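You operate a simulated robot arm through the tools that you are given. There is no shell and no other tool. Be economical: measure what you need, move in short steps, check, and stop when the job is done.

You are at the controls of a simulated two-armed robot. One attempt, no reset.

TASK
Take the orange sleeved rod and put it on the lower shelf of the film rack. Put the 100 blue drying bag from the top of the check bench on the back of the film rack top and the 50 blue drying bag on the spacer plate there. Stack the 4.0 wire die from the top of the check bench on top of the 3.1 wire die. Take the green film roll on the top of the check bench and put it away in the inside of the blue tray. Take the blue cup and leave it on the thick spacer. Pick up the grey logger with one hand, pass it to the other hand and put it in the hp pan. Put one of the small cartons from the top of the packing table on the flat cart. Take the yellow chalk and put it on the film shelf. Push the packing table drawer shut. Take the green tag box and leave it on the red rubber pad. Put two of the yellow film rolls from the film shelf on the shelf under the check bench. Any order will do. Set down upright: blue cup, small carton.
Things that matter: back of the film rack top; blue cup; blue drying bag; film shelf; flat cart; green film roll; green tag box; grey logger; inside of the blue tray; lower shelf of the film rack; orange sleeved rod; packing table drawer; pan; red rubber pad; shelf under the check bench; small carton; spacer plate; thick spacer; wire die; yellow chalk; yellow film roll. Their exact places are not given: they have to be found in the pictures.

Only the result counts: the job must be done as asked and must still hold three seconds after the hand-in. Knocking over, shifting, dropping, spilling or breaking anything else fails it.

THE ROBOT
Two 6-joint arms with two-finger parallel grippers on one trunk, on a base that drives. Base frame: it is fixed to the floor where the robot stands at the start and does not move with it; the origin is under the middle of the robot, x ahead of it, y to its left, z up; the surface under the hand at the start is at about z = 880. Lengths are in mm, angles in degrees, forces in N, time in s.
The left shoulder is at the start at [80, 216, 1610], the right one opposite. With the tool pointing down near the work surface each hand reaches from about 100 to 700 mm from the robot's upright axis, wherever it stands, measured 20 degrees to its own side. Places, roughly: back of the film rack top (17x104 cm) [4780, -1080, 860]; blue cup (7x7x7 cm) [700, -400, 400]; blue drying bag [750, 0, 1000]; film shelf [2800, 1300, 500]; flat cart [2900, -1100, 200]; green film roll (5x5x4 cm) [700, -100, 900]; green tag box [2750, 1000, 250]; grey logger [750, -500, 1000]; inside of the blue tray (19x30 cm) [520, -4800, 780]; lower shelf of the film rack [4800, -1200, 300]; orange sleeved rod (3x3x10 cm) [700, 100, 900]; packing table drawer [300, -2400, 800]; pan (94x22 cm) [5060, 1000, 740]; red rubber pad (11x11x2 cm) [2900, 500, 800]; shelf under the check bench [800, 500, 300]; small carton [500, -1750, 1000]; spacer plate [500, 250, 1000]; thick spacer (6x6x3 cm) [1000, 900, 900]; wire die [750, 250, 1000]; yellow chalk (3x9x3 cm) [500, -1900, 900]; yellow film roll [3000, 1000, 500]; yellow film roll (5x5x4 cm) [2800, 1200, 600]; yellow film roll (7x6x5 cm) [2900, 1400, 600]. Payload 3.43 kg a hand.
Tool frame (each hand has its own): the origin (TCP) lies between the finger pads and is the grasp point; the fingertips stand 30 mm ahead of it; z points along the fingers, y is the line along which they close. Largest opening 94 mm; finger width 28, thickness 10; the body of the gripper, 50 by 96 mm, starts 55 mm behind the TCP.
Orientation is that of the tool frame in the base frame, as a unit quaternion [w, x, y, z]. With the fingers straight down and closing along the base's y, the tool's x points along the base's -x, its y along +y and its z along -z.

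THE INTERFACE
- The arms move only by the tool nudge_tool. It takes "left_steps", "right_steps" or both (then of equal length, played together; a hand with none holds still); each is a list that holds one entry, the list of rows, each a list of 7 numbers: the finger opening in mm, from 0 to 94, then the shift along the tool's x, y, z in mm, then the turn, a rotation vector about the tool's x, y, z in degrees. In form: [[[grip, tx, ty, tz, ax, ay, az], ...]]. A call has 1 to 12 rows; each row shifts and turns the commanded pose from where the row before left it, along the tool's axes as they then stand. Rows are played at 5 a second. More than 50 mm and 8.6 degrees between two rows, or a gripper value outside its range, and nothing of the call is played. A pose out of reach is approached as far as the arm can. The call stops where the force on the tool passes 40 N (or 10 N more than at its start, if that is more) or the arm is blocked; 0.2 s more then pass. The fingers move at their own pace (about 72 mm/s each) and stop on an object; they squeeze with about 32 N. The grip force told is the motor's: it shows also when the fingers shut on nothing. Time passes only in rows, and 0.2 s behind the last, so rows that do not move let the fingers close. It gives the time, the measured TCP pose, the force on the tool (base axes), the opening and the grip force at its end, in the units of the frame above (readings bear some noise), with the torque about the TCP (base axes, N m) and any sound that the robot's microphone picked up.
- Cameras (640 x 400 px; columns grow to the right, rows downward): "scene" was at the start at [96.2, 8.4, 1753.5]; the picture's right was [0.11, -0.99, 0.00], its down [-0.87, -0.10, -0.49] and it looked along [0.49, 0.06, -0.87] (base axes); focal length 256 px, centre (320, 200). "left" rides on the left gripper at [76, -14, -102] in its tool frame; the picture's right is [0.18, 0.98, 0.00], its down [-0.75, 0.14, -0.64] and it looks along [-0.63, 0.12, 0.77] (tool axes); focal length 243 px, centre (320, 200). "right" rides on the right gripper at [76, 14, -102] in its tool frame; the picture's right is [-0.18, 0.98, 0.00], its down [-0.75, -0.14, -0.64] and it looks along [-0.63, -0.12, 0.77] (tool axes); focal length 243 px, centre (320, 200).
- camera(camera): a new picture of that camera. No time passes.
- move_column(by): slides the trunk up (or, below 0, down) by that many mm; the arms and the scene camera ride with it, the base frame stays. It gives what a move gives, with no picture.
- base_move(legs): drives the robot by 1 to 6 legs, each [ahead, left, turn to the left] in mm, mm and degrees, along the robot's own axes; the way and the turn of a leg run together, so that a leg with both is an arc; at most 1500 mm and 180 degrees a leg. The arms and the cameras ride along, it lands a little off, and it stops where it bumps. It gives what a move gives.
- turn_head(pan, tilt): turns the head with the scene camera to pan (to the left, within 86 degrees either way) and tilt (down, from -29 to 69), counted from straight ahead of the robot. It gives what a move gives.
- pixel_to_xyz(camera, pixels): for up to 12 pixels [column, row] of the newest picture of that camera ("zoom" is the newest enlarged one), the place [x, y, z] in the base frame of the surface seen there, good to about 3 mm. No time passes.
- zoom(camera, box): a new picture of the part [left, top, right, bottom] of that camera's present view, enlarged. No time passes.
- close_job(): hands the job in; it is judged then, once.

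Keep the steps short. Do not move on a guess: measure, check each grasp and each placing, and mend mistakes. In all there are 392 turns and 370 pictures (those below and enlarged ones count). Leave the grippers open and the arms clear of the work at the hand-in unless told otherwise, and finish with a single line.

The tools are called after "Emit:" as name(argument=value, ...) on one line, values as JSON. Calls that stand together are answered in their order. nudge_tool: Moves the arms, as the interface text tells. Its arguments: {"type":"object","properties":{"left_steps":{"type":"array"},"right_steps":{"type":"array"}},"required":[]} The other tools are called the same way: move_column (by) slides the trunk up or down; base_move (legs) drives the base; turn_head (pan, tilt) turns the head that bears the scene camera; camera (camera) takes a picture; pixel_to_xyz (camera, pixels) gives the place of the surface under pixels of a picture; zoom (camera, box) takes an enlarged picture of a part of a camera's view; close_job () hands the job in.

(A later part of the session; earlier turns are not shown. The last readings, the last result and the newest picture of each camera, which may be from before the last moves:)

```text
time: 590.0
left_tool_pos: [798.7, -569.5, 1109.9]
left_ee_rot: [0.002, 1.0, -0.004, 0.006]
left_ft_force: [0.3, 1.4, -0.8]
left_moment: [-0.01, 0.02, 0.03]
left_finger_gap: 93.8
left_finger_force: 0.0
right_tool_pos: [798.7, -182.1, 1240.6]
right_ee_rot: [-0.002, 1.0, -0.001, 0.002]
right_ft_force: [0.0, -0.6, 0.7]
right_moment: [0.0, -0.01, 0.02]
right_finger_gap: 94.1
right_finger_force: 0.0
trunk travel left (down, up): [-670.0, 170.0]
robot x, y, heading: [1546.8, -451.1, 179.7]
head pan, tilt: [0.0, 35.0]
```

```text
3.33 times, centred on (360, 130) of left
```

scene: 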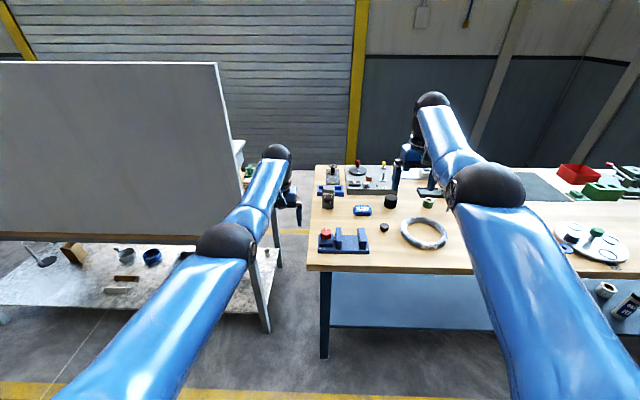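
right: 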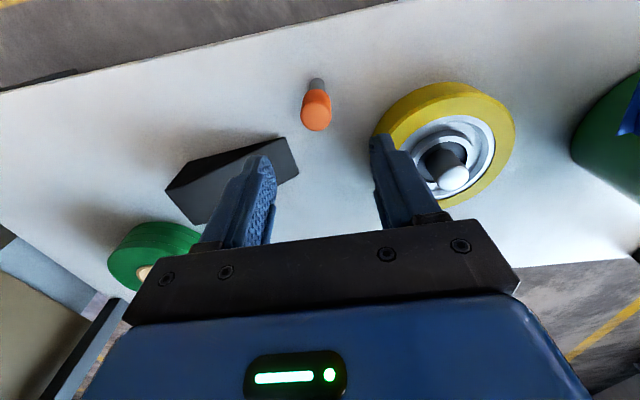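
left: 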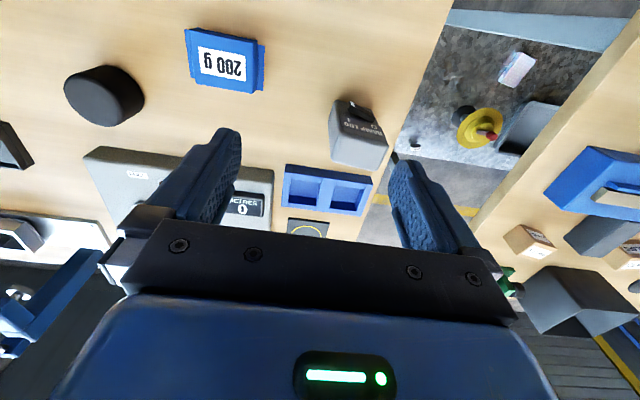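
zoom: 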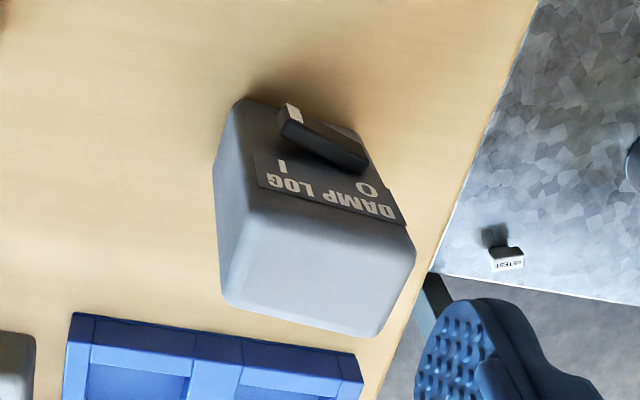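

Emit:
pixel_to_xyz(camera="zoom", pixels=[[240, 200], [390, 235], [370, 320], [235, 285], [310, 260], [235, 120], [350, 150], [320, 150]])

```text
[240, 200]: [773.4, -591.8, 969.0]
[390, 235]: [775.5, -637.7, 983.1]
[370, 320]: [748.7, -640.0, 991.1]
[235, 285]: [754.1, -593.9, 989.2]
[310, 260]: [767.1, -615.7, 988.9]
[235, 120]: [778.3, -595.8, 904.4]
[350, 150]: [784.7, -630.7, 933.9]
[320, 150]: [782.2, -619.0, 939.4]
```

Logger top centre (761,−617), 52 wide. I shift sideways 47, drive 38, and lower with the trunk 142.

Emit:
nudge_tool(left_steps=[[[94, 0, 24, 0, 0, 0, 0], [94, 0, 24, 0, 0, 0, 0], [94, 0, 0, 0, 0, 0, 0]]])

Emit:
base_move(legs=[[38, 0, 0.2]])

Emit:
move_column(by=-90)

Emit:
camera(camera="left")

```text
time: 590.8
left_tool_pos: [794.1, -617.4, 1109.5]
left_ee_rot: [0.002, 1.0, -0.003, 0.008]
left_ft_force: [-0.1, 0.3, 0.2]
left_moment: [-0.02, -0.01, 0.01]
left_finger_gap: 94.0
left_finger_force: 0.0
right_tool_pos: [795.6, -182.0, 1239.5]
right_ee_rot: [-0.002, 1.0, 0.001, 0.004]
right_ft_force: [0.8, 0.3, -0.1]
right_moment: [0.03, 0.02, -0.02]
right_finger_gap: 94.0
right_finger_force: 0.1
trunk travel left (down, up): [-670.0, 170.0]
robot x, y, heading: [1542.2, -455.0, 179.6]
head pan, tilt: [0.0, 35.0]
```

```text
time: 591.6
left_tool_pos: [767.9, -620.9, 1115.1]
left_ee_rot: [0.002, 1.0, -0.002, 0.005]
left_ft_force: [0.9, 1.0, 1.2]
left_moment: [0.02, 0.02, 0.02]
left_finger_gap: 93.7
left_finger_force: 0.1
right_tool_pos: [766.2, -184.6, 1245.4]
right_ee_rot: [-0.002, 1.0, 0.002, -0.001]
right_ft_force: [1.3, -0.1, 0.6]
right_moment: [-0.01, 0.09, 0.01]
right_finger_gap: 94.0
right_finger_force: 0.1
trunk travel left (down, up): [-670.0, 170.0]
robot x, y, heading: [1506.4, -454.9, -180.0]
head pan, tilt: [0.0, 35.0]
```

```text
time: 592.9
left_tool_pos: [760.2, -619.4, 1020.3]
left_ee_rot: [0.002, 1.0, -0.002, 0.007]
left_ft_force: [-0.3, -0.2, 0.4]
left_moment: [-0.03, 0.0, -0.01]
left_finger_gap: 94.0
left_finger_force: 0.1
right_tool_pos: [758.2, -186.2, 1150.3]
right_ee_rot: [-0.001, 1.0, 0.003, 0.003]
right_ft_force: [-0.1, 0.6, 0.9]
right_moment: [0.01, 0.01, -0.01]
right_finger_gap: 94.0
right_finger_force: 0.0
trunk travel left (down, up): [-580.0, 260.0]
robot x, y, heading: [1508.3, -452.8, -180.1]
head pan, tilt: [0.0, 35.0]
```

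```text
129 pictures are left
```

left: 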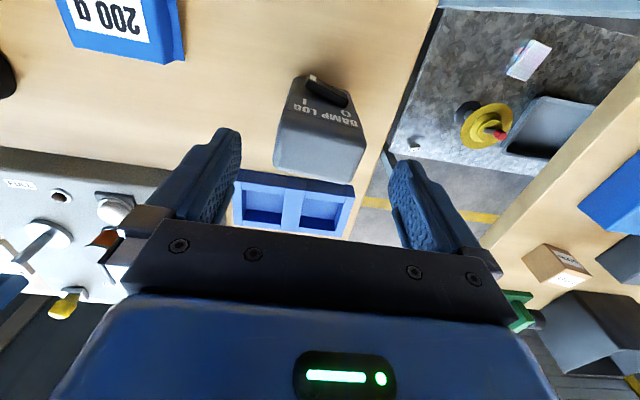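

Emit:
move_column(by=-54)

Emit:
nudge_tool(left_steps=[[[94, 0, 0, 0, 0, 0, 0], [30, 0, 0, 0, 0, 0, 0], [30, 0, 0, 0, 0, 0, 0], [30, 0, 0, 0, 0, 0, 0], [30, 0, 0, 0, 0, 0, 0]]])

Emit:
move_column(by=200)

Emit:
camera(camera="left")

```text
time: 593.9
left_tool_pos: [758.6, -619.4, 962.8]
left_ee_rot: [0.002, 1.0, -0.001, 0.007]
left_ft_force: [-0.2, 0.7, -0.4]
left_moment: [-0.02, -0.01, -0.01]
left_finger_gap: 94.1
left_finger_force: 0.0
right_tool_pos: [756.6, -185.7, 1095.9]
right_ee_rot: [-0.002, 1.0, 0.003, 0.004]
right_ft_force: [-0.6, -0.5, 0.0]
right_moment: [0.0, 0.01, 0.01]
right_finger_gap: 93.9
right_finger_force: 0.0
trunk travel left (down, up): [-526.0, 314.0]
robot x, y, heading: [1508.9, -454.0, -179.9]
head pan, tilt: [0.0, 35.0]
```

```text
time: 595.0
left_tool_pos: [759.4, -620.4, 964.6]
left_ee_rot: [0.002, 1.0, -0.002, 0.008]
left_ft_force: [-0.6, 1.1, 0.2]
left_moment: [0.04, 0.01, -0.08]
left_finger_gap: 60.4
left_finger_force: 31.3
right_tool_pos: [757.3, -185.0, 1096.3]
right_ee_rot: [-0.002, 1.0, 0.002, 0.003]
right_ft_force: [1.0, -0.4, -0.8]
right_moment: [-0.01, -0.01, -0.01]
right_finger_gap: 94.1
right_finger_force: 0.1
trunk travel left (down, up): [-526.0, 314.0]
robot x, y, heading: [1511.2, -456.5, -179.7]
head pan, tilt: [0.0, 35.0]
```

```text
time: 597.2
left_tool_pos: [758.3, -620.4, 1164.3]
left_ee_rot: [0.001, 1.0, -0.002, 0.009]
left_ft_force: [-0.2, 0.4, -2.2]
left_moment: [0.0, 0.02, -0.01]
left_finger_gap: 60.1
left_finger_force: 31.7
right_tool_pos: [756.4, -185.0, 1296.3]
right_ee_rot: [-0.001, 1.0, 0.002, 0.004]
right_ft_force: [0.5, -0.2, -0.1]
right_moment: [0.01, 0.01, 0.02]
right_finger_gap: 93.7
right_finger_force: 0.1
trunk travel left (down, up): [-726.0, 114.0]
robot x, y, heading: [1514.4, -458.1, -180.1]
head pan, tilt: [0.0, 35.0]
```

```text
128 pictures are left
```

left: 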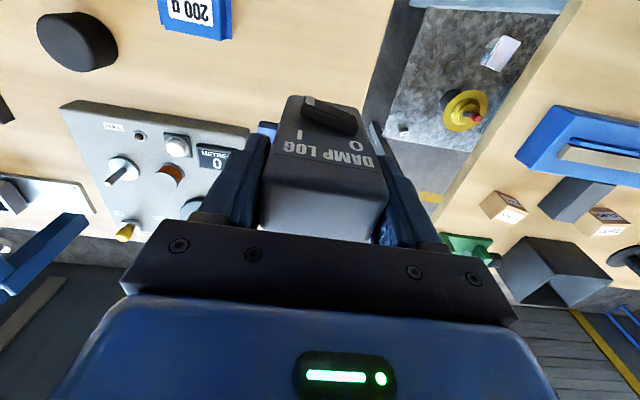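

Logger held (60 mm). I back out to free space and turn the right hand: fingers pointing to the left, closing fore-aft.

Emit:
base_move(legs=[[-560, 0, 0]])

Emit:
nudge_tool(right_steps=[[[94, 0, 0, 0, -8.2, 0, 0], [94, 0, 0, 0, -8.2, 0, 0], [94, 0, 0, 0, -8.2, 0, 0], [94, 0, 0, 0, -8.2, 0, 0], [94, 0, 0, 0, -8.2, 0, 0], [94, 0, 0, 0, -8.2, 0, 0], [94, 0, 0, 0, -8.2, 0, 0], [94, 0, 0, 0, -8.2, 0, 0], [94, 0, 0, 0, -8.2, 0, 0], [94, 0, 0, 0, -8.2, 0, 0], [94, 0, 0, 0, -8, 0, 0]]])

Emit:
nudge_tool(right_steps=[[[94, 0, 0, 0, 0, 0, -8.2], [94, 0, 0, 0, 0, 0, -8.2], [94, 0, 0, 0, 0, 0, -8.2], [94, 0, 0, 0, 0, 0, -8.2], [94, 0, 0, 0, 0, 0, -8.2], [94, 0, 0, 0, 0, 0, -8.2], [94, 0, 0, 0, 0, 0, -8.2], [94, 0, 0, 0, 0, 0, -8.2], [94, 0, 0, 0, 0, 0, -8.2], [94, 0, 0, 0, 0, 0, -8.2], [94, 0, 0, 0, 0, 0, -8]]])

Emit:
turn_head(pan=0, tilt=45)

Emit:
camera(camera="scene")

```text
time: 600.4
left_tool_pos: [1313.3, -616.4, 1163.0]
left_ee_rot: [0.002, 1.0, -0.008, 0.008]
left_ft_force: [0.4, -0.4, -1.8]
left_moment: [0.01, -0.02, 0.0]
left_finger_gap: 60.2
left_finger_force: 31.6
right_tool_pos: [1317.0, -178.4, 1294.3]
right_ee_rot: [-0.001, 1.0, -0.002, 0.004]
right_ft_force: [-0.6, 0.6, -0.5]
right_moment: [-0.02, -0.03, 0.02]
right_finger_gap: 94.0
right_finger_force: 0.0
trunk travel left (down, up): [-726.0, 114.0]
robot x, y, heading: [2064.0, -458.9, 179.3]
head pan, tilt: [0.0, 35.0]
```

```text
time: 602.8
left_tool_pos: [1315.2, -615.0, 1164.5]
left_ee_rot: [0.001, 1.0, -0.007, 0.007]
left_ft_force: [-0.9, -0.1, -0.9]
left_moment: [-0.01, 0.03, -0.04]
left_finger_gap: 59.9
left_finger_force: 32.0
right_tool_pos: [1364.2, -188.7, 1290.6]
right_ee_rot: [0.706, 0.708, -0.005, 0.001]
right_ft_force: [-0.1, 0.1, -0.1]
right_moment: [0.01, 0.0, -0.02]
right_finger_gap: 93.8
right_finger_force: 0.2
right hand out of reach, approached as far as the arm can: row 2, 3, 4, 6, 7, 9, 10, 11
trunk travel left (down, up): [-726.0, 114.0]
robot x, y, heading: [2066.1, -454.5, 179.6]
head pan, tilt: [0.0, 35.0]
```

```text
time: 605.2
left_tool_pos: [1315.9, -615.9, 1163.9]
left_ee_rot: [0.002, 1.0, -0.006, 0.007]
left_ft_force: [1.0, -1.1, -0.9]
left_moment: [0.02, 0.04, -0.01]
left_finger_gap: 59.8
left_finger_force: 32.0
right_tool_pos: [1363.2, -189.6, 1291.1]
right_ee_rot: [0.499, 0.504, 0.498, -0.499]
right_ft_force: [0.2, -0.6, -0.4]
right_moment: [-0.03, -0.03, 0.0]
right_finger_gap: 94.0
right_finger_force: 0.0
trunk travel left (down, up): [-726.0, 114.0]
robot x, y, heading: [2068.5, -454.1, 179.2]
head pan, tilt: [0.0, 35.0]
```

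```text
time: 606.0
left_tool_pos: [1315.5, -614.4, 1164.4]
left_ee_rot: [0.002, 1.0, -0.007, 0.007]
left_ft_force: [0.5, -0.1, -2.3]
left_moment: [-0.01, -0.03, 0.0]
left_finger_gap: 59.8
left_finger_force: 32.4
right_tool_pos: [1364.6, -188.6, 1290.4]
right_ee_rot: [0.5, 0.504, 0.498, -0.498]
right_ft_force: [0.3, -0.1, -0.5]
right_moment: [0.01, 0.01, 0.0]
right_finger_gap: 93.8
right_finger_force: 0.2
trunk travel left (down, up): [-726.0, 114.0]
robot x, y, heading: [2064.8, -459.8, 179.1]
head pan, tilt: [0.0, 45.0]
```

```text
127 pictures are left
```

scene: 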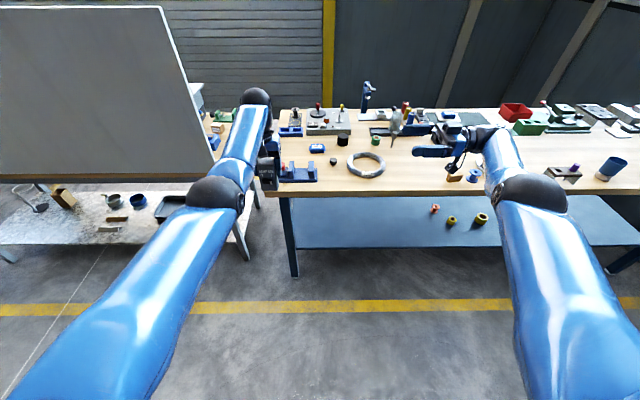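

The right tool now points left (z = −y), closing along x. I bring the left hand with the logger inward and nearer, and lower the right hand to the logger's lower half level.

Emit:
nudge_tool(left_steps=[[[30, 18, -34, 0, 0, 0, 0], [30, 18, -34, 0, 0, 0, 0], [30, 18, -34, 0, 0, 0, 0], [30, 16, -33, 0, 0, 0, 0], [30, 0, 0, 0, 0, 0, 0], [30, 0, 0, 0, 0, 0, 0]]], right_steps=[[[94, 38, 4, -8, 0, 0, 0], [94, 38, 4, -8, 0, 0, 0], [94, 38, 4, -8, 0, 0, 0], [94, 38, 4, -8, 0, 0, 0], [94, 36, 4, -8, 0, 0, 0], [94, 0, 0, 0, 0, 0, 0]]])

Emit:
camera(camera="scene")

```text
time: 607.4
left_tool_pos: [1372.2, -476.9, 1160.3]
left_ee_rot: [0.002, 1.0, -0.006, 0.008]
left_ft_force: [-0.7, -0.3, -1.8]
left_moment: [0.01, 0.02, 0.01]
left_finger_gap: 59.8
left_finger_force: 32.5
left hand out of reach, approached as far as the arm can: row 3, 4
right_tool_pos: [1428.9, -167.1, 1117.1]
right_ee_rot: [0.499, 0.505, 0.497, -0.499]
right_ft_force: [-0.9, -0.2, 0.2]
right_moment: [-0.02, 0.0, -0.02]
right_finger_gap: 94.1
right_finger_force: 0.1
right hand out of reach, approached as far as the arm can: row 1, 2, 3, 4, 5
trunk travel left (down, up): [-726.0, 114.0]
robot x, y, heading: [2066.6, -456.9, 179.8]
head pan, tilt: [0.0, 45.0]
```

```text
126 pictures are left
```

scene: 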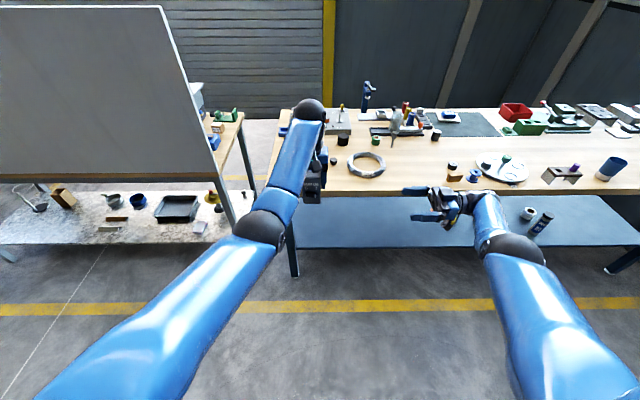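

Emit:
nudge_tool(right_steps=[[[94, 4, -14, 40, 0, 0, 0], [94, 4, -14, 40, 0, 0, 0], [94, 4, -14, 40, 0, 0, 0], [94, 4, -13, 40, 0, 0, 0], [94, 0, 0, 25, 0, 0, 0], [94, 0, 0, 0, 0, 0, 0]]])

Emit:
camera(camera="scene")

Emit:
camera(camera="right")

```text
time: 608.8
left_tool_pos: [1373.4, -475.3, 1160.0]
left_ee_rot: [0.001, 1.0, -0.007, 0.007]
left_ft_force: [-0.5, 0.2, -1.1]
left_moment: [0.02, -0.03, 0.01]
left_finger_gap: 59.9
left_finger_force: 32.3
right_tool_pos: [1382.4, -351.0, 1105.1]
right_ee_rot: [0.5, 0.504, 0.498, -0.499]
right_ft_force: [-0.7, -0.4, -0.2]
right_moment: [0.01, -0.01, 0.01]
right_finger_gap: 94.0
right_finger_force: 0.1
right hand out of reach, approached as far as the arm can: row 4
trunk travel left (down, up): [-726.0, 114.0]
robot x, y, heading: [2071.8, -454.6, 179.2]
head pan, tilt: [0.0, 45.0]
```

```text
125 pictures are left
```

scene: 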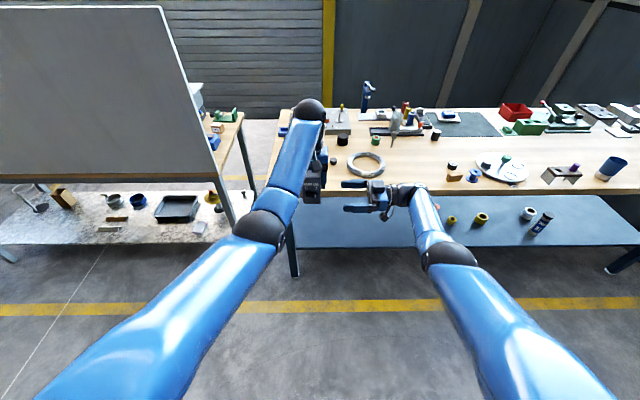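

```text
124 pictures are left
```

right: 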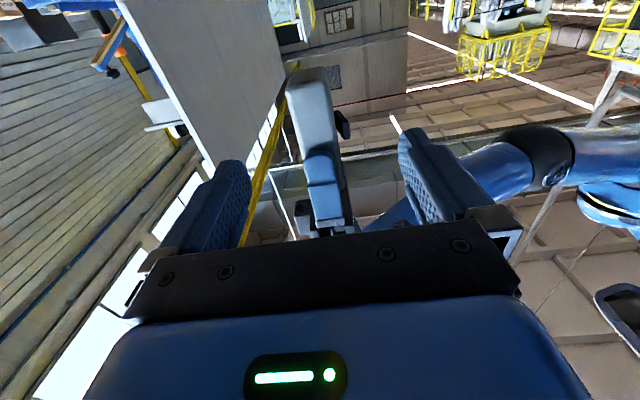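

Emit:
pixel_to_xyz(camera="right", pixels=[[290, 110], [310, 110], [332, 110], [310, 80], [320, 170], [325, 205], [312, 140], [345, 125]])

Emit:
zoom(camera="scene", box=[270, 90, 450, 220])

```text
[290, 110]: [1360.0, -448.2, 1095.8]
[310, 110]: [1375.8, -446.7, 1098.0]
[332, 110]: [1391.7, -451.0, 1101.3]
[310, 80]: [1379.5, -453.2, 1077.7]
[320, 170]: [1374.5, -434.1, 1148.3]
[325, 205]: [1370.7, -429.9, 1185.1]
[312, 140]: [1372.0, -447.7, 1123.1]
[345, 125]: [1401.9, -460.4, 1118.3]
```

```text
3.08 times, centred on (360, 155) of scene
```

zoom: 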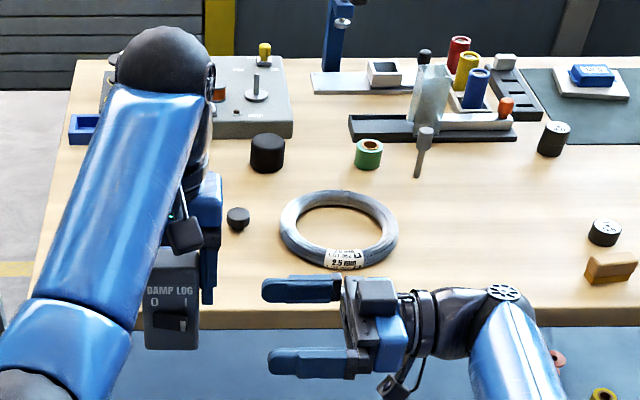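

I lower the right hand 14 to stay clear of the rocker switch, then move in 110 around the logger's lower part.

Emit:
nudge_tool(right_steps=[[[94, 14, -7, 0, 0, 0, 0], [94, 0, 0, 35, 0, 0, 0], [94, 0, 0, 35, 0, 0, 0], [94, 0, 0, 35, 0, 0, 0], [94, 0, 0, 0, 0, 0, 0]]])

Emit:
zoom(camera="scene", box=[270, 90, 450, 220])

Emit:
camera(camera="right")

```text
time: 610.0
left_tool_pos: [1373.2, -475.6, 1159.2]
left_ee_rot: [0.002, 1.0, -0.007, 0.007]
left_ft_force: [0.6, -0.1, -1.1]
left_moment: [-0.02, 0.03, -0.02]
left_finger_gap: 59.9
left_finger_force: 32.4
right_tool_pos: [1378.6, -460.7, 1096.9]
right_ee_rot: [0.5, 0.504, 0.498, -0.499]
right_ft_force: [0.0, 0.3, 0.3]
right_moment: [0.0, -0.02, 0.02]
right_finger_gap: 94.1
right_finger_force: 0.0
right hand out of reach, approached as far as the arm can: row 1
trunk travel left (down, up): [-726.0, 114.0]
robot x, y, heading: [2065.9, -456.6, 179.3]
head pan, tilt: [0.0, 45.0]
```

```text
3.08 times, centred on (360, 155) of scene
```

zoom: 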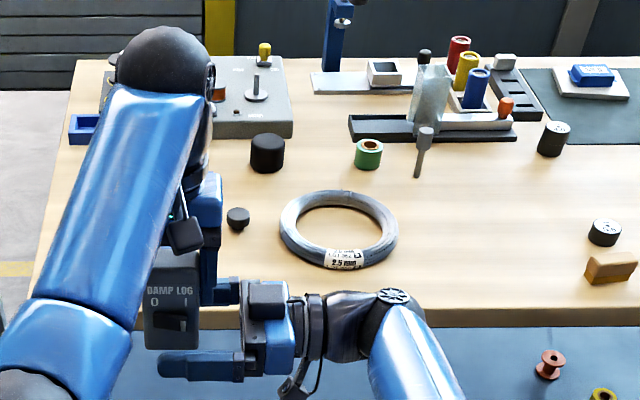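

```text
121 pictures are left
```

right: 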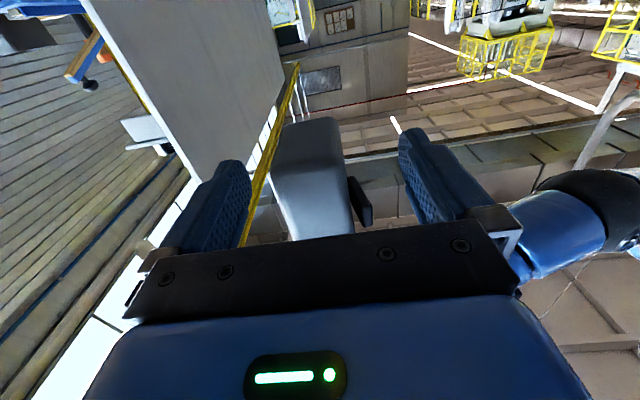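

I raise the logger 8 mm with the left hand so the rocker clears, then close the right hand.

Emit:
nudge_tool(left_steps=[[[30, 0, 0, -8, 0, 0, 0], [30, 0, 0, 0, 0, 0, 0], [30, 0, 0, 0, 0, 0, 0], [30, 0, 0, 0, 0, 0, 0], [30, 0, 0, 0, 0, 0, 0], [30, 0, 0, 0, 0, 0, 0]]], right_steps=[[[94, 0, -4, 0, 0, 0, 0], [94, 0, 0, 0, 0, 0, 0], [20, 0, 0, 0, 0, 0, 0], [20, 0, 0, 0, 0, 0, 0], [20, 0, 0, 0, 0, 0, 0], [20, 0, 0, 0, 0, 0, 0]]])

Emit:
zoom(camera="scene", box=[270, 90, 450, 220])

```text
time: 611.4
left_tool_pos: [1371.0, -474.1, 1166.7]
left_ee_rot: [0.002, 1.0, -0.007, 0.008]
left_ft_force: [14.6, 0.8, 4.0]
left_moment: [0.0, -0.72, -0.08]
left_finger_gap: 59.6
left_finger_force: 31.9
right_tool_pos: [1373.2, -458.8, 1096.5]
right_ee_rot: [0.498, 0.505, 0.497, -0.5]
right_ft_force: [-13.3, -1.1, -5.1]
right_moment: [0.15, -0.24, -0.15]
right_finger_gap: 39.9
right_finger_force: 32.4
trunk travel left (down, up): [-726.0, 114.0]
robot x, y, heading: [2068.2, -459.7, 179.3]
head pan, tilt: [0.0, 45.0]
```

```text
3.08 times, centred on (360, 155) of scene
```

zoom: 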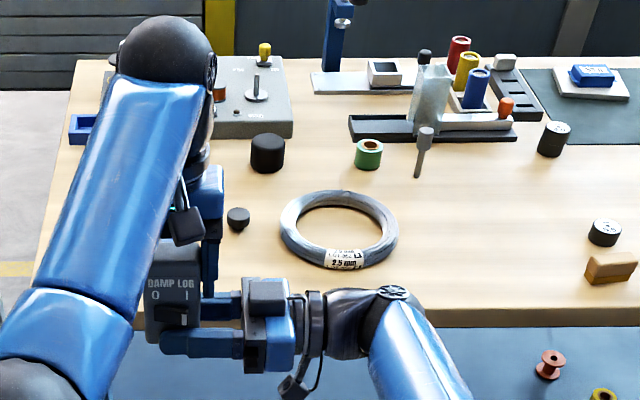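

Both hold it (39.9 mm). I open the left hand and lift it clear.

Emit:
nudge_tool(left_steps=[[[94, 0, 0, 0, 0, 0, 0], [94, 0, 0, 0, 0, 0, 0], [94, 0, 0, 0, 0, 0, 0], [94, 0, 0, -40, 0, 0, 0], [94, 0, 0, -40, 0, 0, 0], [94, 0, 40, 0, 0, 0, 0], [94, 0, 45, 0, 0, 0, 0], [94, 0, 45, 0, 0, 0, 0], [94, 0, 0, 0, 0, 0, 0]]])

Emit:
zoom(camera="scene", box=[230, 80, 450, 230])

```text
time: 613.4
left_tool_pos: [1328.6, -595.3, 1241.8]
left_ee_rot: [0.002, 1.0, -0.007, 0.007]
left_ft_force: [-0.3, 0.1, -0.3]
left_moment: [0.0, 0.02, 0.0]
left_finger_gap: 94.1
left_finger_force: 0.0
left hand out of reach, approached as far as the arm can: row 4, 5, 6, 7, 8
right_tool_pos: [1375.0, -458.6, 1097.3]
right_ee_rot: [0.5, 0.503, 0.499, -0.498]
right_ft_force: [0.0, -0.3, -0.5]
right_moment: [0.02, 0.02, 0.01]
right_finger_gap: 39.8
right_finger_force: 32.8
trunk travel left (down, up): [-726.0, 114.0]
robot x, y, heading: [2070.1, -457.4, 179.2]
head pan, tilt: [0.0, 45.0]
```

```text
2.67 times, centred on (340, 155) of scene
```

zoom: 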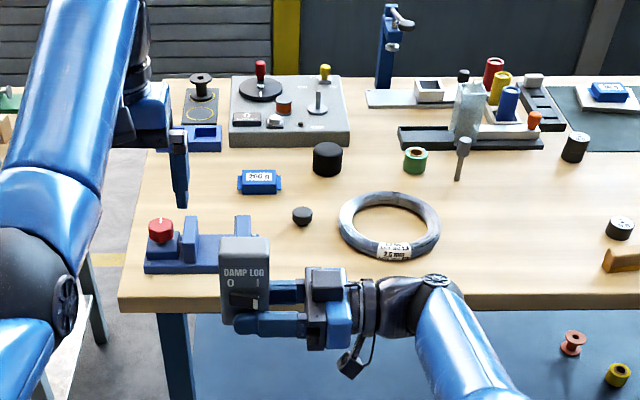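

The right hand holds the logger alone. I move it 100 aside and go for the green roll with the left hand.

Emit:
nudge_tool(right_steps=[[[20, 0, 0, -45, 0, 0, 0], [20, 0, 0, -45, 0, 0, 0], [20, 0, 0, -20, 0, 0, 0], [20, 0, 0, 0, 0, 0, 0]]])

Emit:
base_move(legs=[[0, 0, 0.8], [0, -460, 0], [480, 0, 0]])

Emit:
camera(camera="left")

Emit:
camera(camera="scene")

```text
time: 614.4
left_tool_pos: [1325.9, -596.5, 1241.1]
left_ee_rot: [0.002, 1.0, -0.006, 0.009]
left_ft_force: [-0.1, -0.8, -0.1]
left_moment: [0.02, 0.01, 0.0]
left_finger_gap: 94.0
left_finger_force: 0.2
right_tool_pos: [1379.3, -350.7, 1099.8]
right_ee_rot: [0.5, 0.504, 0.498, -0.498]
right_ft_force: [-1.0, -0.4, -0.3]
right_moment: [0.01, 0.0, 0.0]
right_finger_gap: 39.8
right_finger_force: 31.8
right hand out of reach, approached as far as the arm can: row 3
trunk travel left (down, up): [-726.0, 114.0]
robot x, y, heading: [2064.3, -459.8, 179.5]
head pan, tilt: [0.0, 45.0]
```

```text
time: 619.9
left_tool_pos: [839.7, -159.7, 1242.3]
left_ee_rot: [0.001, 1.0, 0.005, 0.007]
left_ft_force: [-0.7, 0.9, -0.1]
left_moment: [-0.02, -0.01, 0.05]
left_finger_gap: 94.0
left_finger_force: 0.1
right_tool_pos: [886.0, 86.3, 1099.4]
right_ee_rot: [0.504, 0.498, 0.504, -0.494]
right_ft_force: [-0.7, -0.4, -1.5]
right_moment: [0.03, -0.01, -0.01]
right_finger_gap: 39.9
right_finger_force: 32.0
trunk travel left (down, up): [-726.0, 114.0]
robot x, y, heading: [1574.8, -8.0, -179.2]
head pan, tilt: [0.0, 45.0]
```

```text
118 pictures are left
```

left: 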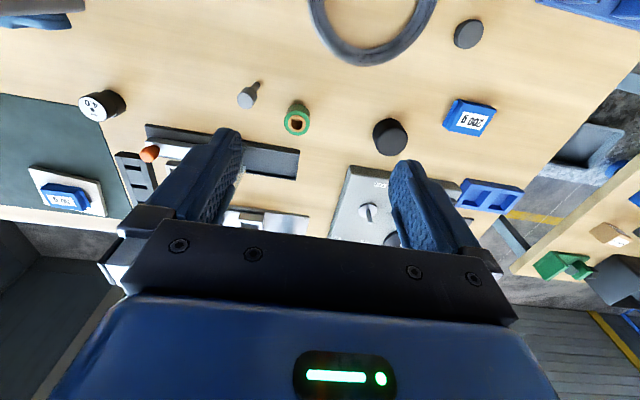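

```text
117 pictures are left
```

scene: 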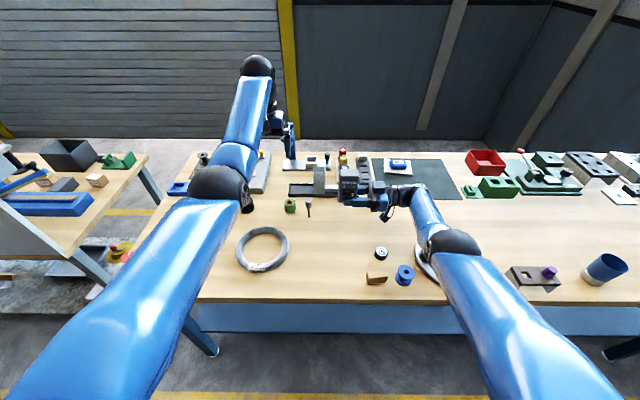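

Emit:
pixel_to_xyz(camera="left", pixels=[[297, 125], [285, 120], [308, 120], [297, 106], [297, 134], [248, 95]])

Emit:
pixel_to_xyz(camera="scene", pixels=[[450, 240], [430, 205], [470, 280], [410, 185], [420, 270]])

```text
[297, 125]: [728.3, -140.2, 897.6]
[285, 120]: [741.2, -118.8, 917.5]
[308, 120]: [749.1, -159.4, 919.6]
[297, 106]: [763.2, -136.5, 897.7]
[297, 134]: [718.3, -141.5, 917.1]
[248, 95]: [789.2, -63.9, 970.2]
```

```text
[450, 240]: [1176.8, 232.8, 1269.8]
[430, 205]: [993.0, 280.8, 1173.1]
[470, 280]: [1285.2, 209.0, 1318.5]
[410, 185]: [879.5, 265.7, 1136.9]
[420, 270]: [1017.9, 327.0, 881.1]
```

Roll centre (742,−139), top 918. I lower the trunk 60, drive 122, shift 20, and descend with the arm.

Emit:
move_column(by=-60)

Emit:
base_move(legs=[[120, 0, -0.5]])

Emit:
nudge_tool(left_steps=[[[94, 10, -10, 30, 0, 0, 0], [94, 10, -8, 35, 0, 0, 0], [94, 0, 0, 40, 0, 0, 0], [94, 0, 0, 40, 0, 0, 0], [94, 0, 0, 30, 0, 0, 0], [94, 0, 0, 0, 0, 0, 0]]])

Emit:
camera(camera="left")

Emit:
camera(camera="scene")

```text
time: 620.9
left_tool_pos: [837.7, -159.4, 1180.6]
left_ee_rot: [0.002, 1.0, 0.004, 0.008]
left_ft_force: [-0.7, 0.3, 0.3]
left_moment: [0.0, 0.02, 0.0]
left_finger_gap: 94.2
left_finger_force: 0.1
right_tool_pos: [884.4, 87.3, 1039.1]
right_ee_rot: [0.505, 0.499, 0.503, -0.493]
right_ft_force: [-0.4, 0.6, -1.9]
right_moment: [0.04, 0.03, 0.02]
right_finger_gap: 40.0
right_finger_force: 32.5
trunk travel left (down, up): [-666.0, 174.0]
robot x, y, heading: [1576.1, -4.7, -179.4]
head pan, tilt: [0.0, 45.0]
```

```text
time: 622.2
left_tool_pos: [722.0, -154.9, 1183.1]
left_ee_rot: [0.002, 1.0, 0.0, 0.005]
left_ft_force: [-0.4, 0.7, -0.2]
left_moment: [0.0, 0.0, 0.0]
left_finger_gap: 93.8
left_finger_force: 0.0
right_tool_pos: [772.1, 91.7, 1042.0]
right_ee_rot: [0.502, 0.5, 0.502, -0.496]
right_ft_force: [0.6, 1.2, -1.6]
right_moment: [0.0, -0.03, 0.0]
right_finger_gap: 39.7
right_finger_force: 31.7
trunk travel left (down, up): [-666.0, 174.0]
robot x, y, heading: [1456.5, -8.2, -180.1]
head pan, tilt: [0.0, 45.0]
```

```text
time: 623.6
left_tool_pos: [741.5, -139.2, 1005.4]
left_ee_rot: [0.001, 1.0, 0.001, 0.006]
left_ft_force: [-0.4, -0.1, -0.6]
left_moment: [0.0, 0.03, 0.01]
left_finger_gap: 94.0
left_finger_force: 0.2
right_tool_pos: [768.1, 92.1, 1039.6]
right_ee_rot: [0.503, 0.501, 0.501, -0.495]
right_ft_force: [-0.4, 0.3, -0.5]
right_moment: [0.01, 0.0, -0.01]
right_finger_gap: 39.8
right_finger_force: 32.6
trunk travel left (down, up): [-666.0, 174.0]
robot x, y, heading: [1459.1, -4.0, -179.8]
head pan, tilt: [0.0, 45.0]
```

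```text
116 pictures are left
```

left: 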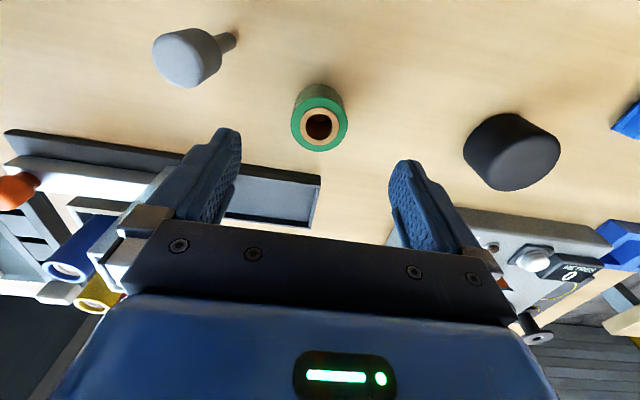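

```text
115 pictures are left
```

scene: 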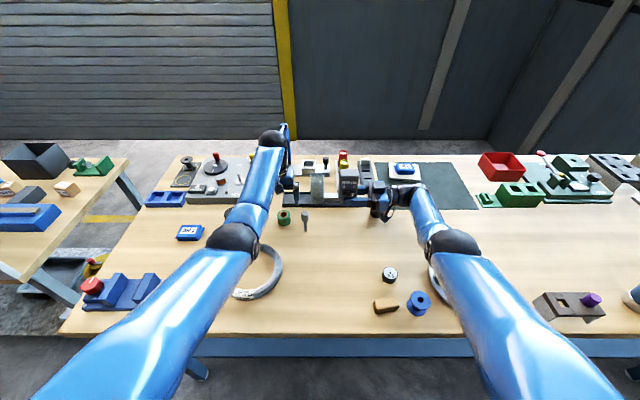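

Emit:
nudge_tool(left_steps=[[[94, 0, 0, 30, 0, 0, 0], [94, 0, 0, 30, 0, 0, 0], [94, 0, 0, 28, 0, 0, 0], [94, 0, 0, 0, 0, 0, 0]]])

Emit:
camera(camera="left")

```text
time: 624.6
left_tool_pos: [741.1, -138.0, 918.1]
left_ee_rot: [0.002, 1.0, 0.0, 0.007]
left_ft_force: [0.6, -0.4, 0.0]
left_moment: [0.03, 0.0, -0.02]
left_finger_gap: 94.2
left_finger_force: 0.0
right_tool_pos: [768.9, 91.4, 1039.3]
right_ee_rot: [0.503, 0.501, 0.501, -0.495]
right_ft_force: [0.8, 0.2, -0.5]
right_moment: [0.04, 0.01, -0.01]
right_finger_gap: 40.0
right_finger_force: 31.5
trunk travel left (down, up): [-666.0, 174.0]
robot x, y, heading: [1456.0, -5.8, -179.7]
head pan, tilt: [0.0, 45.0]
```

```text
114 pictures are left
```

left: 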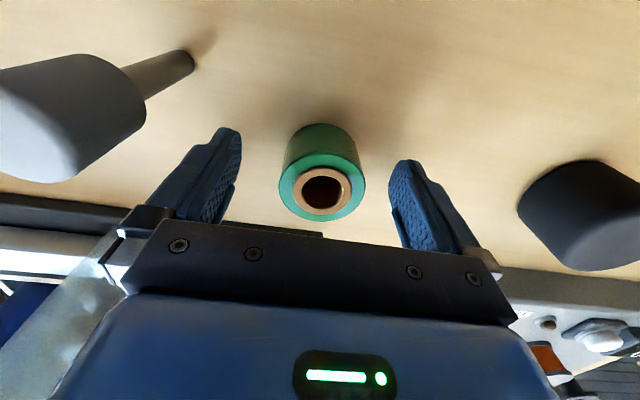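

Emit:
nudge_tool(left_steps=[[[20, 0, 0, 0, 0, 0, 0], [20, 0, 0, 0, 0, 0, 0], [20, 0, 0, 0, 0, 0, 0], [20, 0, 0, 0, 0, 0, 0], [20, 0, 0, -30, 0, 0, 0], [20, 0, 0, -40, 0, 0, 0], [20, 0, 0, -40, 0, 0, 0], [20, 0, 0, -40, 0, 0, 0], [20, 0, 0, 0, 0, 0, 0]]])

Emit:
move_column(by=60)

Emit:
camera(camera="left")

```text
time: 626.6
left_tool_pos: [740.4, -137.5, 1069.0]
left_ee_rot: [0.001, 1.0, 0.0, 0.008]
left_ft_force: [0.5, 0.2, -1.2]
left_moment: [0.03, -0.01, 0.01]
left_finger_gap: 44.7
left_finger_force: 31.8
right_tool_pos: [767.9, 91.5, 1039.1]
right_ee_rot: [0.502, 0.501, 0.5, -0.496]
right_ft_force: [-0.6, -0.1, -1.7]
right_moment: [0.05, -0.01, -0.02]
right_finger_gap: 39.8
right_finger_force: 31.9
trunk travel left (down, up): [-666.0, 174.0]
robot x, y, heading: [1458.6, -8.8, -180.0]
head pan, tilt: [0.0, 45.0]
```

```text
time: 627.6
left_tool_pos: [738.8, -138.8, 1128.2]
left_ee_rot: [0.001, 1.0, 0.0, 0.008]
left_ft_force: [-0.7, 0.1, -0.4]
left_moment: [-0.01, -0.04, 0.02]
left_finger_gap: 45.2
left_finger_force: 31.8
right_tool_pos: [767.4, 92.6, 1098.0]
right_ee_rot: [0.502, 0.501, 0.5, -0.496]
right_ft_force: [-0.5, -1.1, -1.1]
right_moment: [0.0, -0.02, 0.0]
right_finger_gap: 40.1
right_finger_force: 32.3
trunk travel left (down, up): [-726.0, 114.0]
robot x, y, heading: [1457.8, -8.8, -179.9]
head pan, tilt: [0.0, 45.0]
```

```text
113 pictures are left
```

left: 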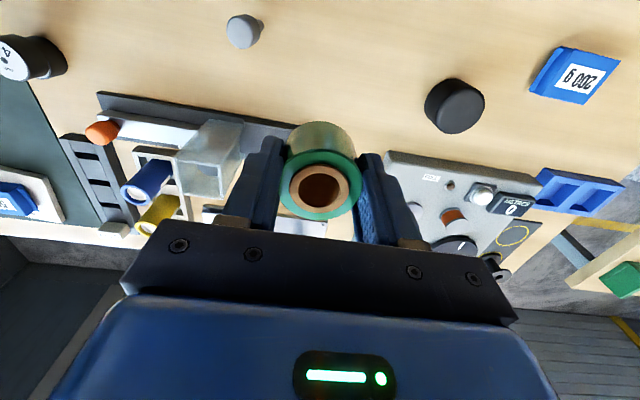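

Roll held. Next, the pan: drive out and around the cart.

Emit:
base_move(legs=[[-520, 0, 0], [0, 0, 90], [1500, 0, 0], [560, 0, 0], [0, 0, 90], [1500, 0, 0]])

Emit:
turn_head(pan=45, tilt=15)

Emit:
camera(camera="scene")

Emit:
camera(camera="right")

```text
time: 655.2
left_tool_pos: [4136.1, -2064.6, 1129.4]
left_ee_rot: [-0.007, 0.024, 1.0, 0.001]
left_ft_force: [-0.7, 1.0, -0.3]
left_moment: [-0.01, 0.01, 0.01]
left_finger_gap: 44.7
left_finger_force: 32.3
right_tool_pos: [4096.1, -2291.8, 1099.5]
right_ee_rot: [0.507, -0.489, 0.512, 0.491]
right_ft_force: [0.2, -0.2, -1.3]
right_moment: [-0.05, 0.01, 0.02]
right_finger_gap: 40.1
right_finger_force: 32.1
trunk travel left (down, up): [-726.0, 114.0]
robot x, y, heading: [3414.1, -2159.8, -2.7]
head pan, tilt: [0.0, 45.0]
```

```text
time: 656.3
left_tool_pos: [4135.4, -2062.9, 1130.0]
left_ee_rot: [-0.007, 0.024, 1.0, 0.002]
left_ft_force: [0.2, -0.3, -0.3]
left_moment: [-0.02, -0.01, 0.01]
left_finger_gap: 44.9
left_finger_force: 32.0
right_tool_pos: [4096.7, -2291.1, 1098.3]
right_ee_rot: [0.508, -0.489, 0.513, 0.49]
right_ft_force: [0.8, -0.2, -2.7]
right_moment: [-0.02, 0.02, -0.02]
right_finger_gap: 39.9
right_finger_force: 32.0
trunk travel left (down, up): [-726.0, 114.0]
robot x, y, heading: [3410.9, -2159.2, -2.7]
head pan, tilt: [45.0, 15.0]
```

```text
112 pictures are left
```

scene: 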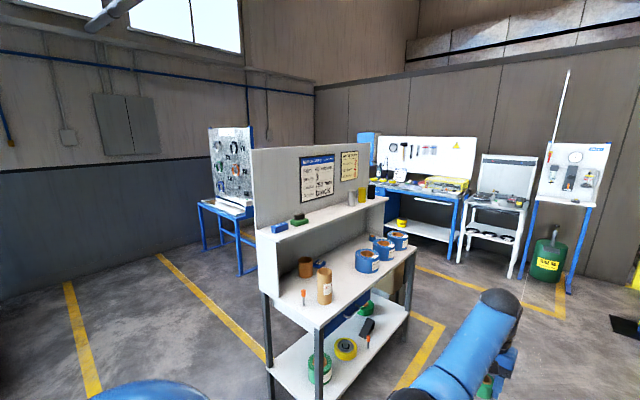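

```text
111 pictures are left
```

right: 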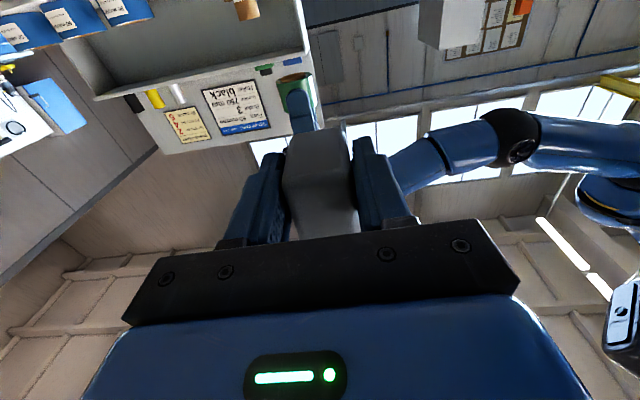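

Emit:
zoom(camera="scene", box=[180, 110, 300, 290])

Emit:
pixel_to_xyz(camera="scene", pixels=[[228, 160], [215, 150], [245, 150], [232, 208], [220, 207], [245, 210], [210, 206], [240, 270], [205, 245], [255, 165]])

```text
2.22 times, centred on (240, 200) of scene
```

zoom: 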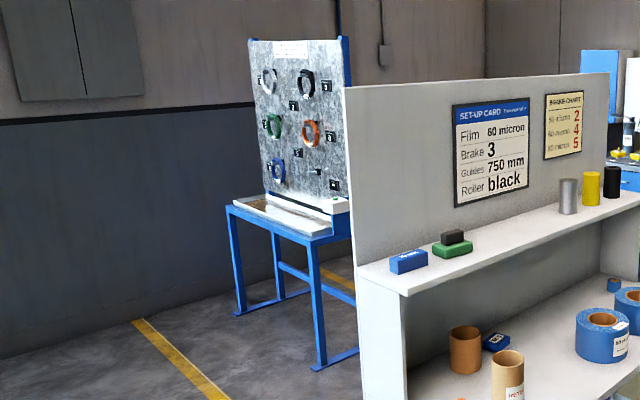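

```text
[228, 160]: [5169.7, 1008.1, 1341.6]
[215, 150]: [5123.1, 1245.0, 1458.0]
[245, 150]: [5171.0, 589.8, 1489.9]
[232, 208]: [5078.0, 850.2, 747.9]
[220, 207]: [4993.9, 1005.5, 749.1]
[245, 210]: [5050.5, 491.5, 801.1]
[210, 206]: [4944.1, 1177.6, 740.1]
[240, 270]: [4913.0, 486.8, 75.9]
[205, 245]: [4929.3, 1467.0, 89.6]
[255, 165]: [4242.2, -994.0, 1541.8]
```

The pan is the trough in front of the hook board (x 4950–5170, y 540–1450), facing −x. I drive north between cart and rack, then face +x.

Emit:
base_move(legs=[[0, 0, 2.7], [310, 0, 0], [0, 0, 90], [1500, 0, 0], [1300, 0, 0], [0, 0, -90]])

Emit:
turn_head(pan=10, tilt=20)

Emit:
camera(camera="scene")

```text
time: 679.5
left_tool_pos: [4514.6, 775.6, 1129.5]
left_ee_rot: [-0.007, -0.003, 1.0, 0.001]
left_ft_force: [0.6, -0.3, -0.5]
left_moment: [-0.01, 0.01, -0.05]
left_finger_gap: 44.9
left_finger_force: 31.6
right_tool_pos: [4486.8, 547.0, 1098.5]
right_ee_rot: [0.493, -0.503, 0.5, 0.505]
right_ft_force: [0.6, -0.1, -1.9]
right_moment: [0.02, 0.01, -0.03]
right_finger_gap: 40.0
right_finger_force: 32.3
trunk travel left (down, up): [-726.0, 114.0]
robot x, y, heading: [3794.2, 638.5, 0.2]
head pan, tilt: [45.0, 15.0]
```

```text
time: 680.5
left_tool_pos: [4513.8, 776.5, 1129.9]
left_ee_rot: [-0.007, -0.002, 1.0, 0.001]
left_ft_force: [-0.5, -0.5, -0.8]
left_moment: [0.03, 0.01, 0.0]
left_finger_gap: 44.9
left_finger_force: 31.2
right_tool_pos: [4485.7, 545.0, 1098.0]
right_ee_rot: [0.494, -0.502, 0.499, 0.504]
right_ft_force: [0.3, -0.4, -1.0]
right_moment: [-0.04, 0.03, 0.04]
right_finger_gap: 40.1
right_finger_force: 32.0
trunk travel left (down, up): [-726.0, 114.0]
robot x, y, heading: [3795.0, 638.7, 0.5]
head pan, tilt: [10.0, 20.0]
```

```text
109 pictures are left
```

scene: 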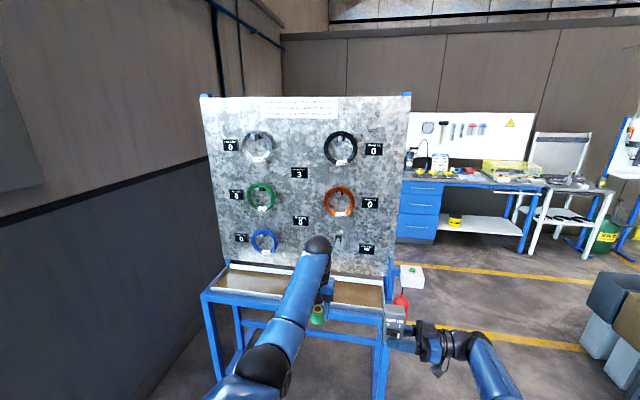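

Emit:
zoom(camera="scene", box=[190, 230, 440, 360])

Emit:
pixel_to_xyz(camera="scene", pixels=[[250, 282], [350, 292], [350, 305], [250, 294], [350, 270], [250, 268], [350, 283], [370, 290], [385, 300], [410, 277], [225, 280], [290, 160]])

```text
2.56 times, centred on (315, 295) of scene
```

zoom: 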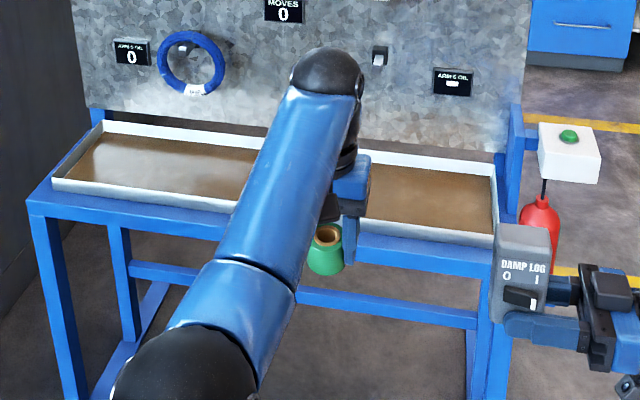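

```text
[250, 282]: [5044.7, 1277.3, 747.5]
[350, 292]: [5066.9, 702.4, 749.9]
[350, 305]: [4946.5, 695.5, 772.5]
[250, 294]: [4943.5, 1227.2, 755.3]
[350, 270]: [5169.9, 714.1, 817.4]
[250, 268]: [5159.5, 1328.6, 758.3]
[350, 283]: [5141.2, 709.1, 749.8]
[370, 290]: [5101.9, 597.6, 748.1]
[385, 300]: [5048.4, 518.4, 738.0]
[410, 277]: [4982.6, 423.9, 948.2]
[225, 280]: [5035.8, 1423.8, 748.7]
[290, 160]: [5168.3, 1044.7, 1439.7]
```

Pan floor z≈748. To set the logger down I rotate the right hand 90° so its fingers point down (the logger then lies sideways).

Emit:
nudge_tool(right_steps=[[[20, 0, 0, 0, 0, 8.2, 0], [20, 0, 0, 0, 0, 8.2, 0], [20, 0, 0, 0, 0, 8.2, 0], [20, 0, 0, 0, 0, 8.2, 0], [20, 0, 0, 0, 0, 8.2, 0], [20, 0, 0, 0, 0, 8.2, 0], [20, 0, 0, 0, 0, 8.2, 0], [20, 0, 0, 0, 0, 8.2, 0], [20, 0, 0, 0, 0, 8.2, 0], [20, 0, 0, 0, 0, 8.2, 0], [20, 0, 0, 0, 0, 8, 0]]])

Emit:
camera(camera="right")

Emit:
zoom(camera="scene", box=[280, 220, 480, 380])

```text
time: 682.9
left_tool_pos: [4514.1, 776.9, 1129.3]
left_ee_rot: [-0.007, -0.002, 1.0, 0.002]
left_ft_force: [0.1, -0.1, -0.1]
left_moment: [-0.03, 0.01, 0.0]
left_finger_gap: 44.8
left_finger_force: 32.2
right_tool_pos: [4486.5, 545.0, 1098.2]
right_ee_rot: [0.005, 0.712, -0.702, 0.0]
right_ft_force: [-0.8, 0.3, -1.8]
right_moment: [-0.04, 0.02, -0.03]
right_finger_gap: 39.7
right_finger_force: 31.8
trunk travel left (down, up): [-726.0, 114.0]
robot x, y, heading: [3795.8, 642.0, 0.6]
head pan, tilt: [10.0, 20.0]
```

```text
107 pictures are left
```

right: 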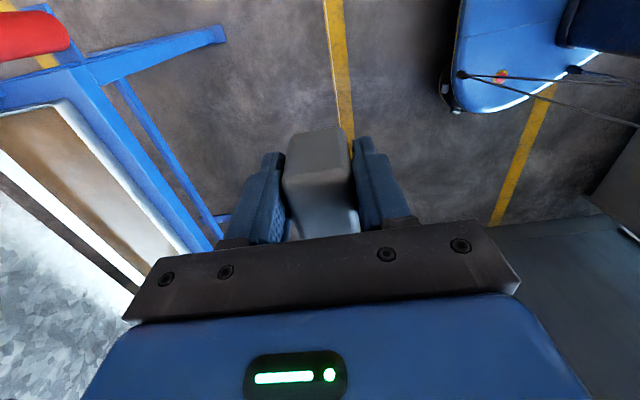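

```text
2.50 times, centred on (380, 300) of scene
```

zoom: 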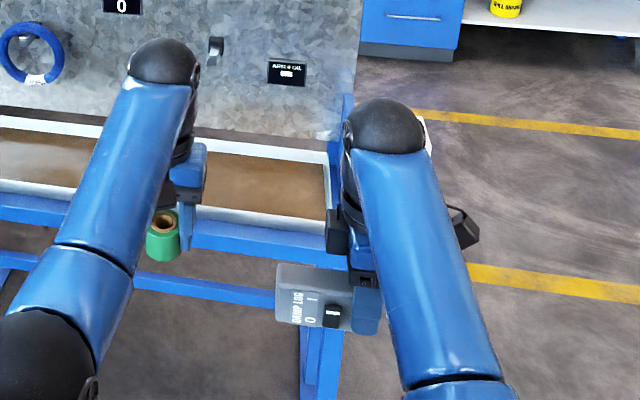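

Emit:
pixel_to_xyz(camera="scene", pixels=[[340, 215], [340, 190], [352, 200], [335, 240], [265, 248], [265, 232], [260, 205], [342, 160], [300, 222]])

Emit:
zoom(camera="scene", box=[190, 80, 430, 300])

```text
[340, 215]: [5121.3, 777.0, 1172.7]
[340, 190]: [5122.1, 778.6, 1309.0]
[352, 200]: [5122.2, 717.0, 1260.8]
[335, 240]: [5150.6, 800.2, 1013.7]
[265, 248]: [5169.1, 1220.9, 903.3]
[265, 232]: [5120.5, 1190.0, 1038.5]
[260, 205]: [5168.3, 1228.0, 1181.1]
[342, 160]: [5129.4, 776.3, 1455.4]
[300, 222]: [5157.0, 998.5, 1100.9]
```

```text
1.82 times, centred on (310, 190) of scene
```

zoom: 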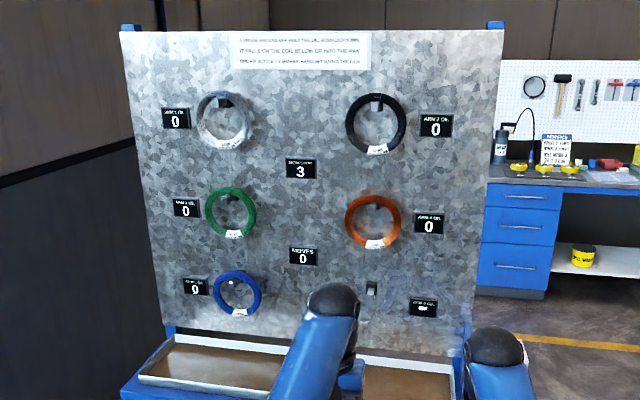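

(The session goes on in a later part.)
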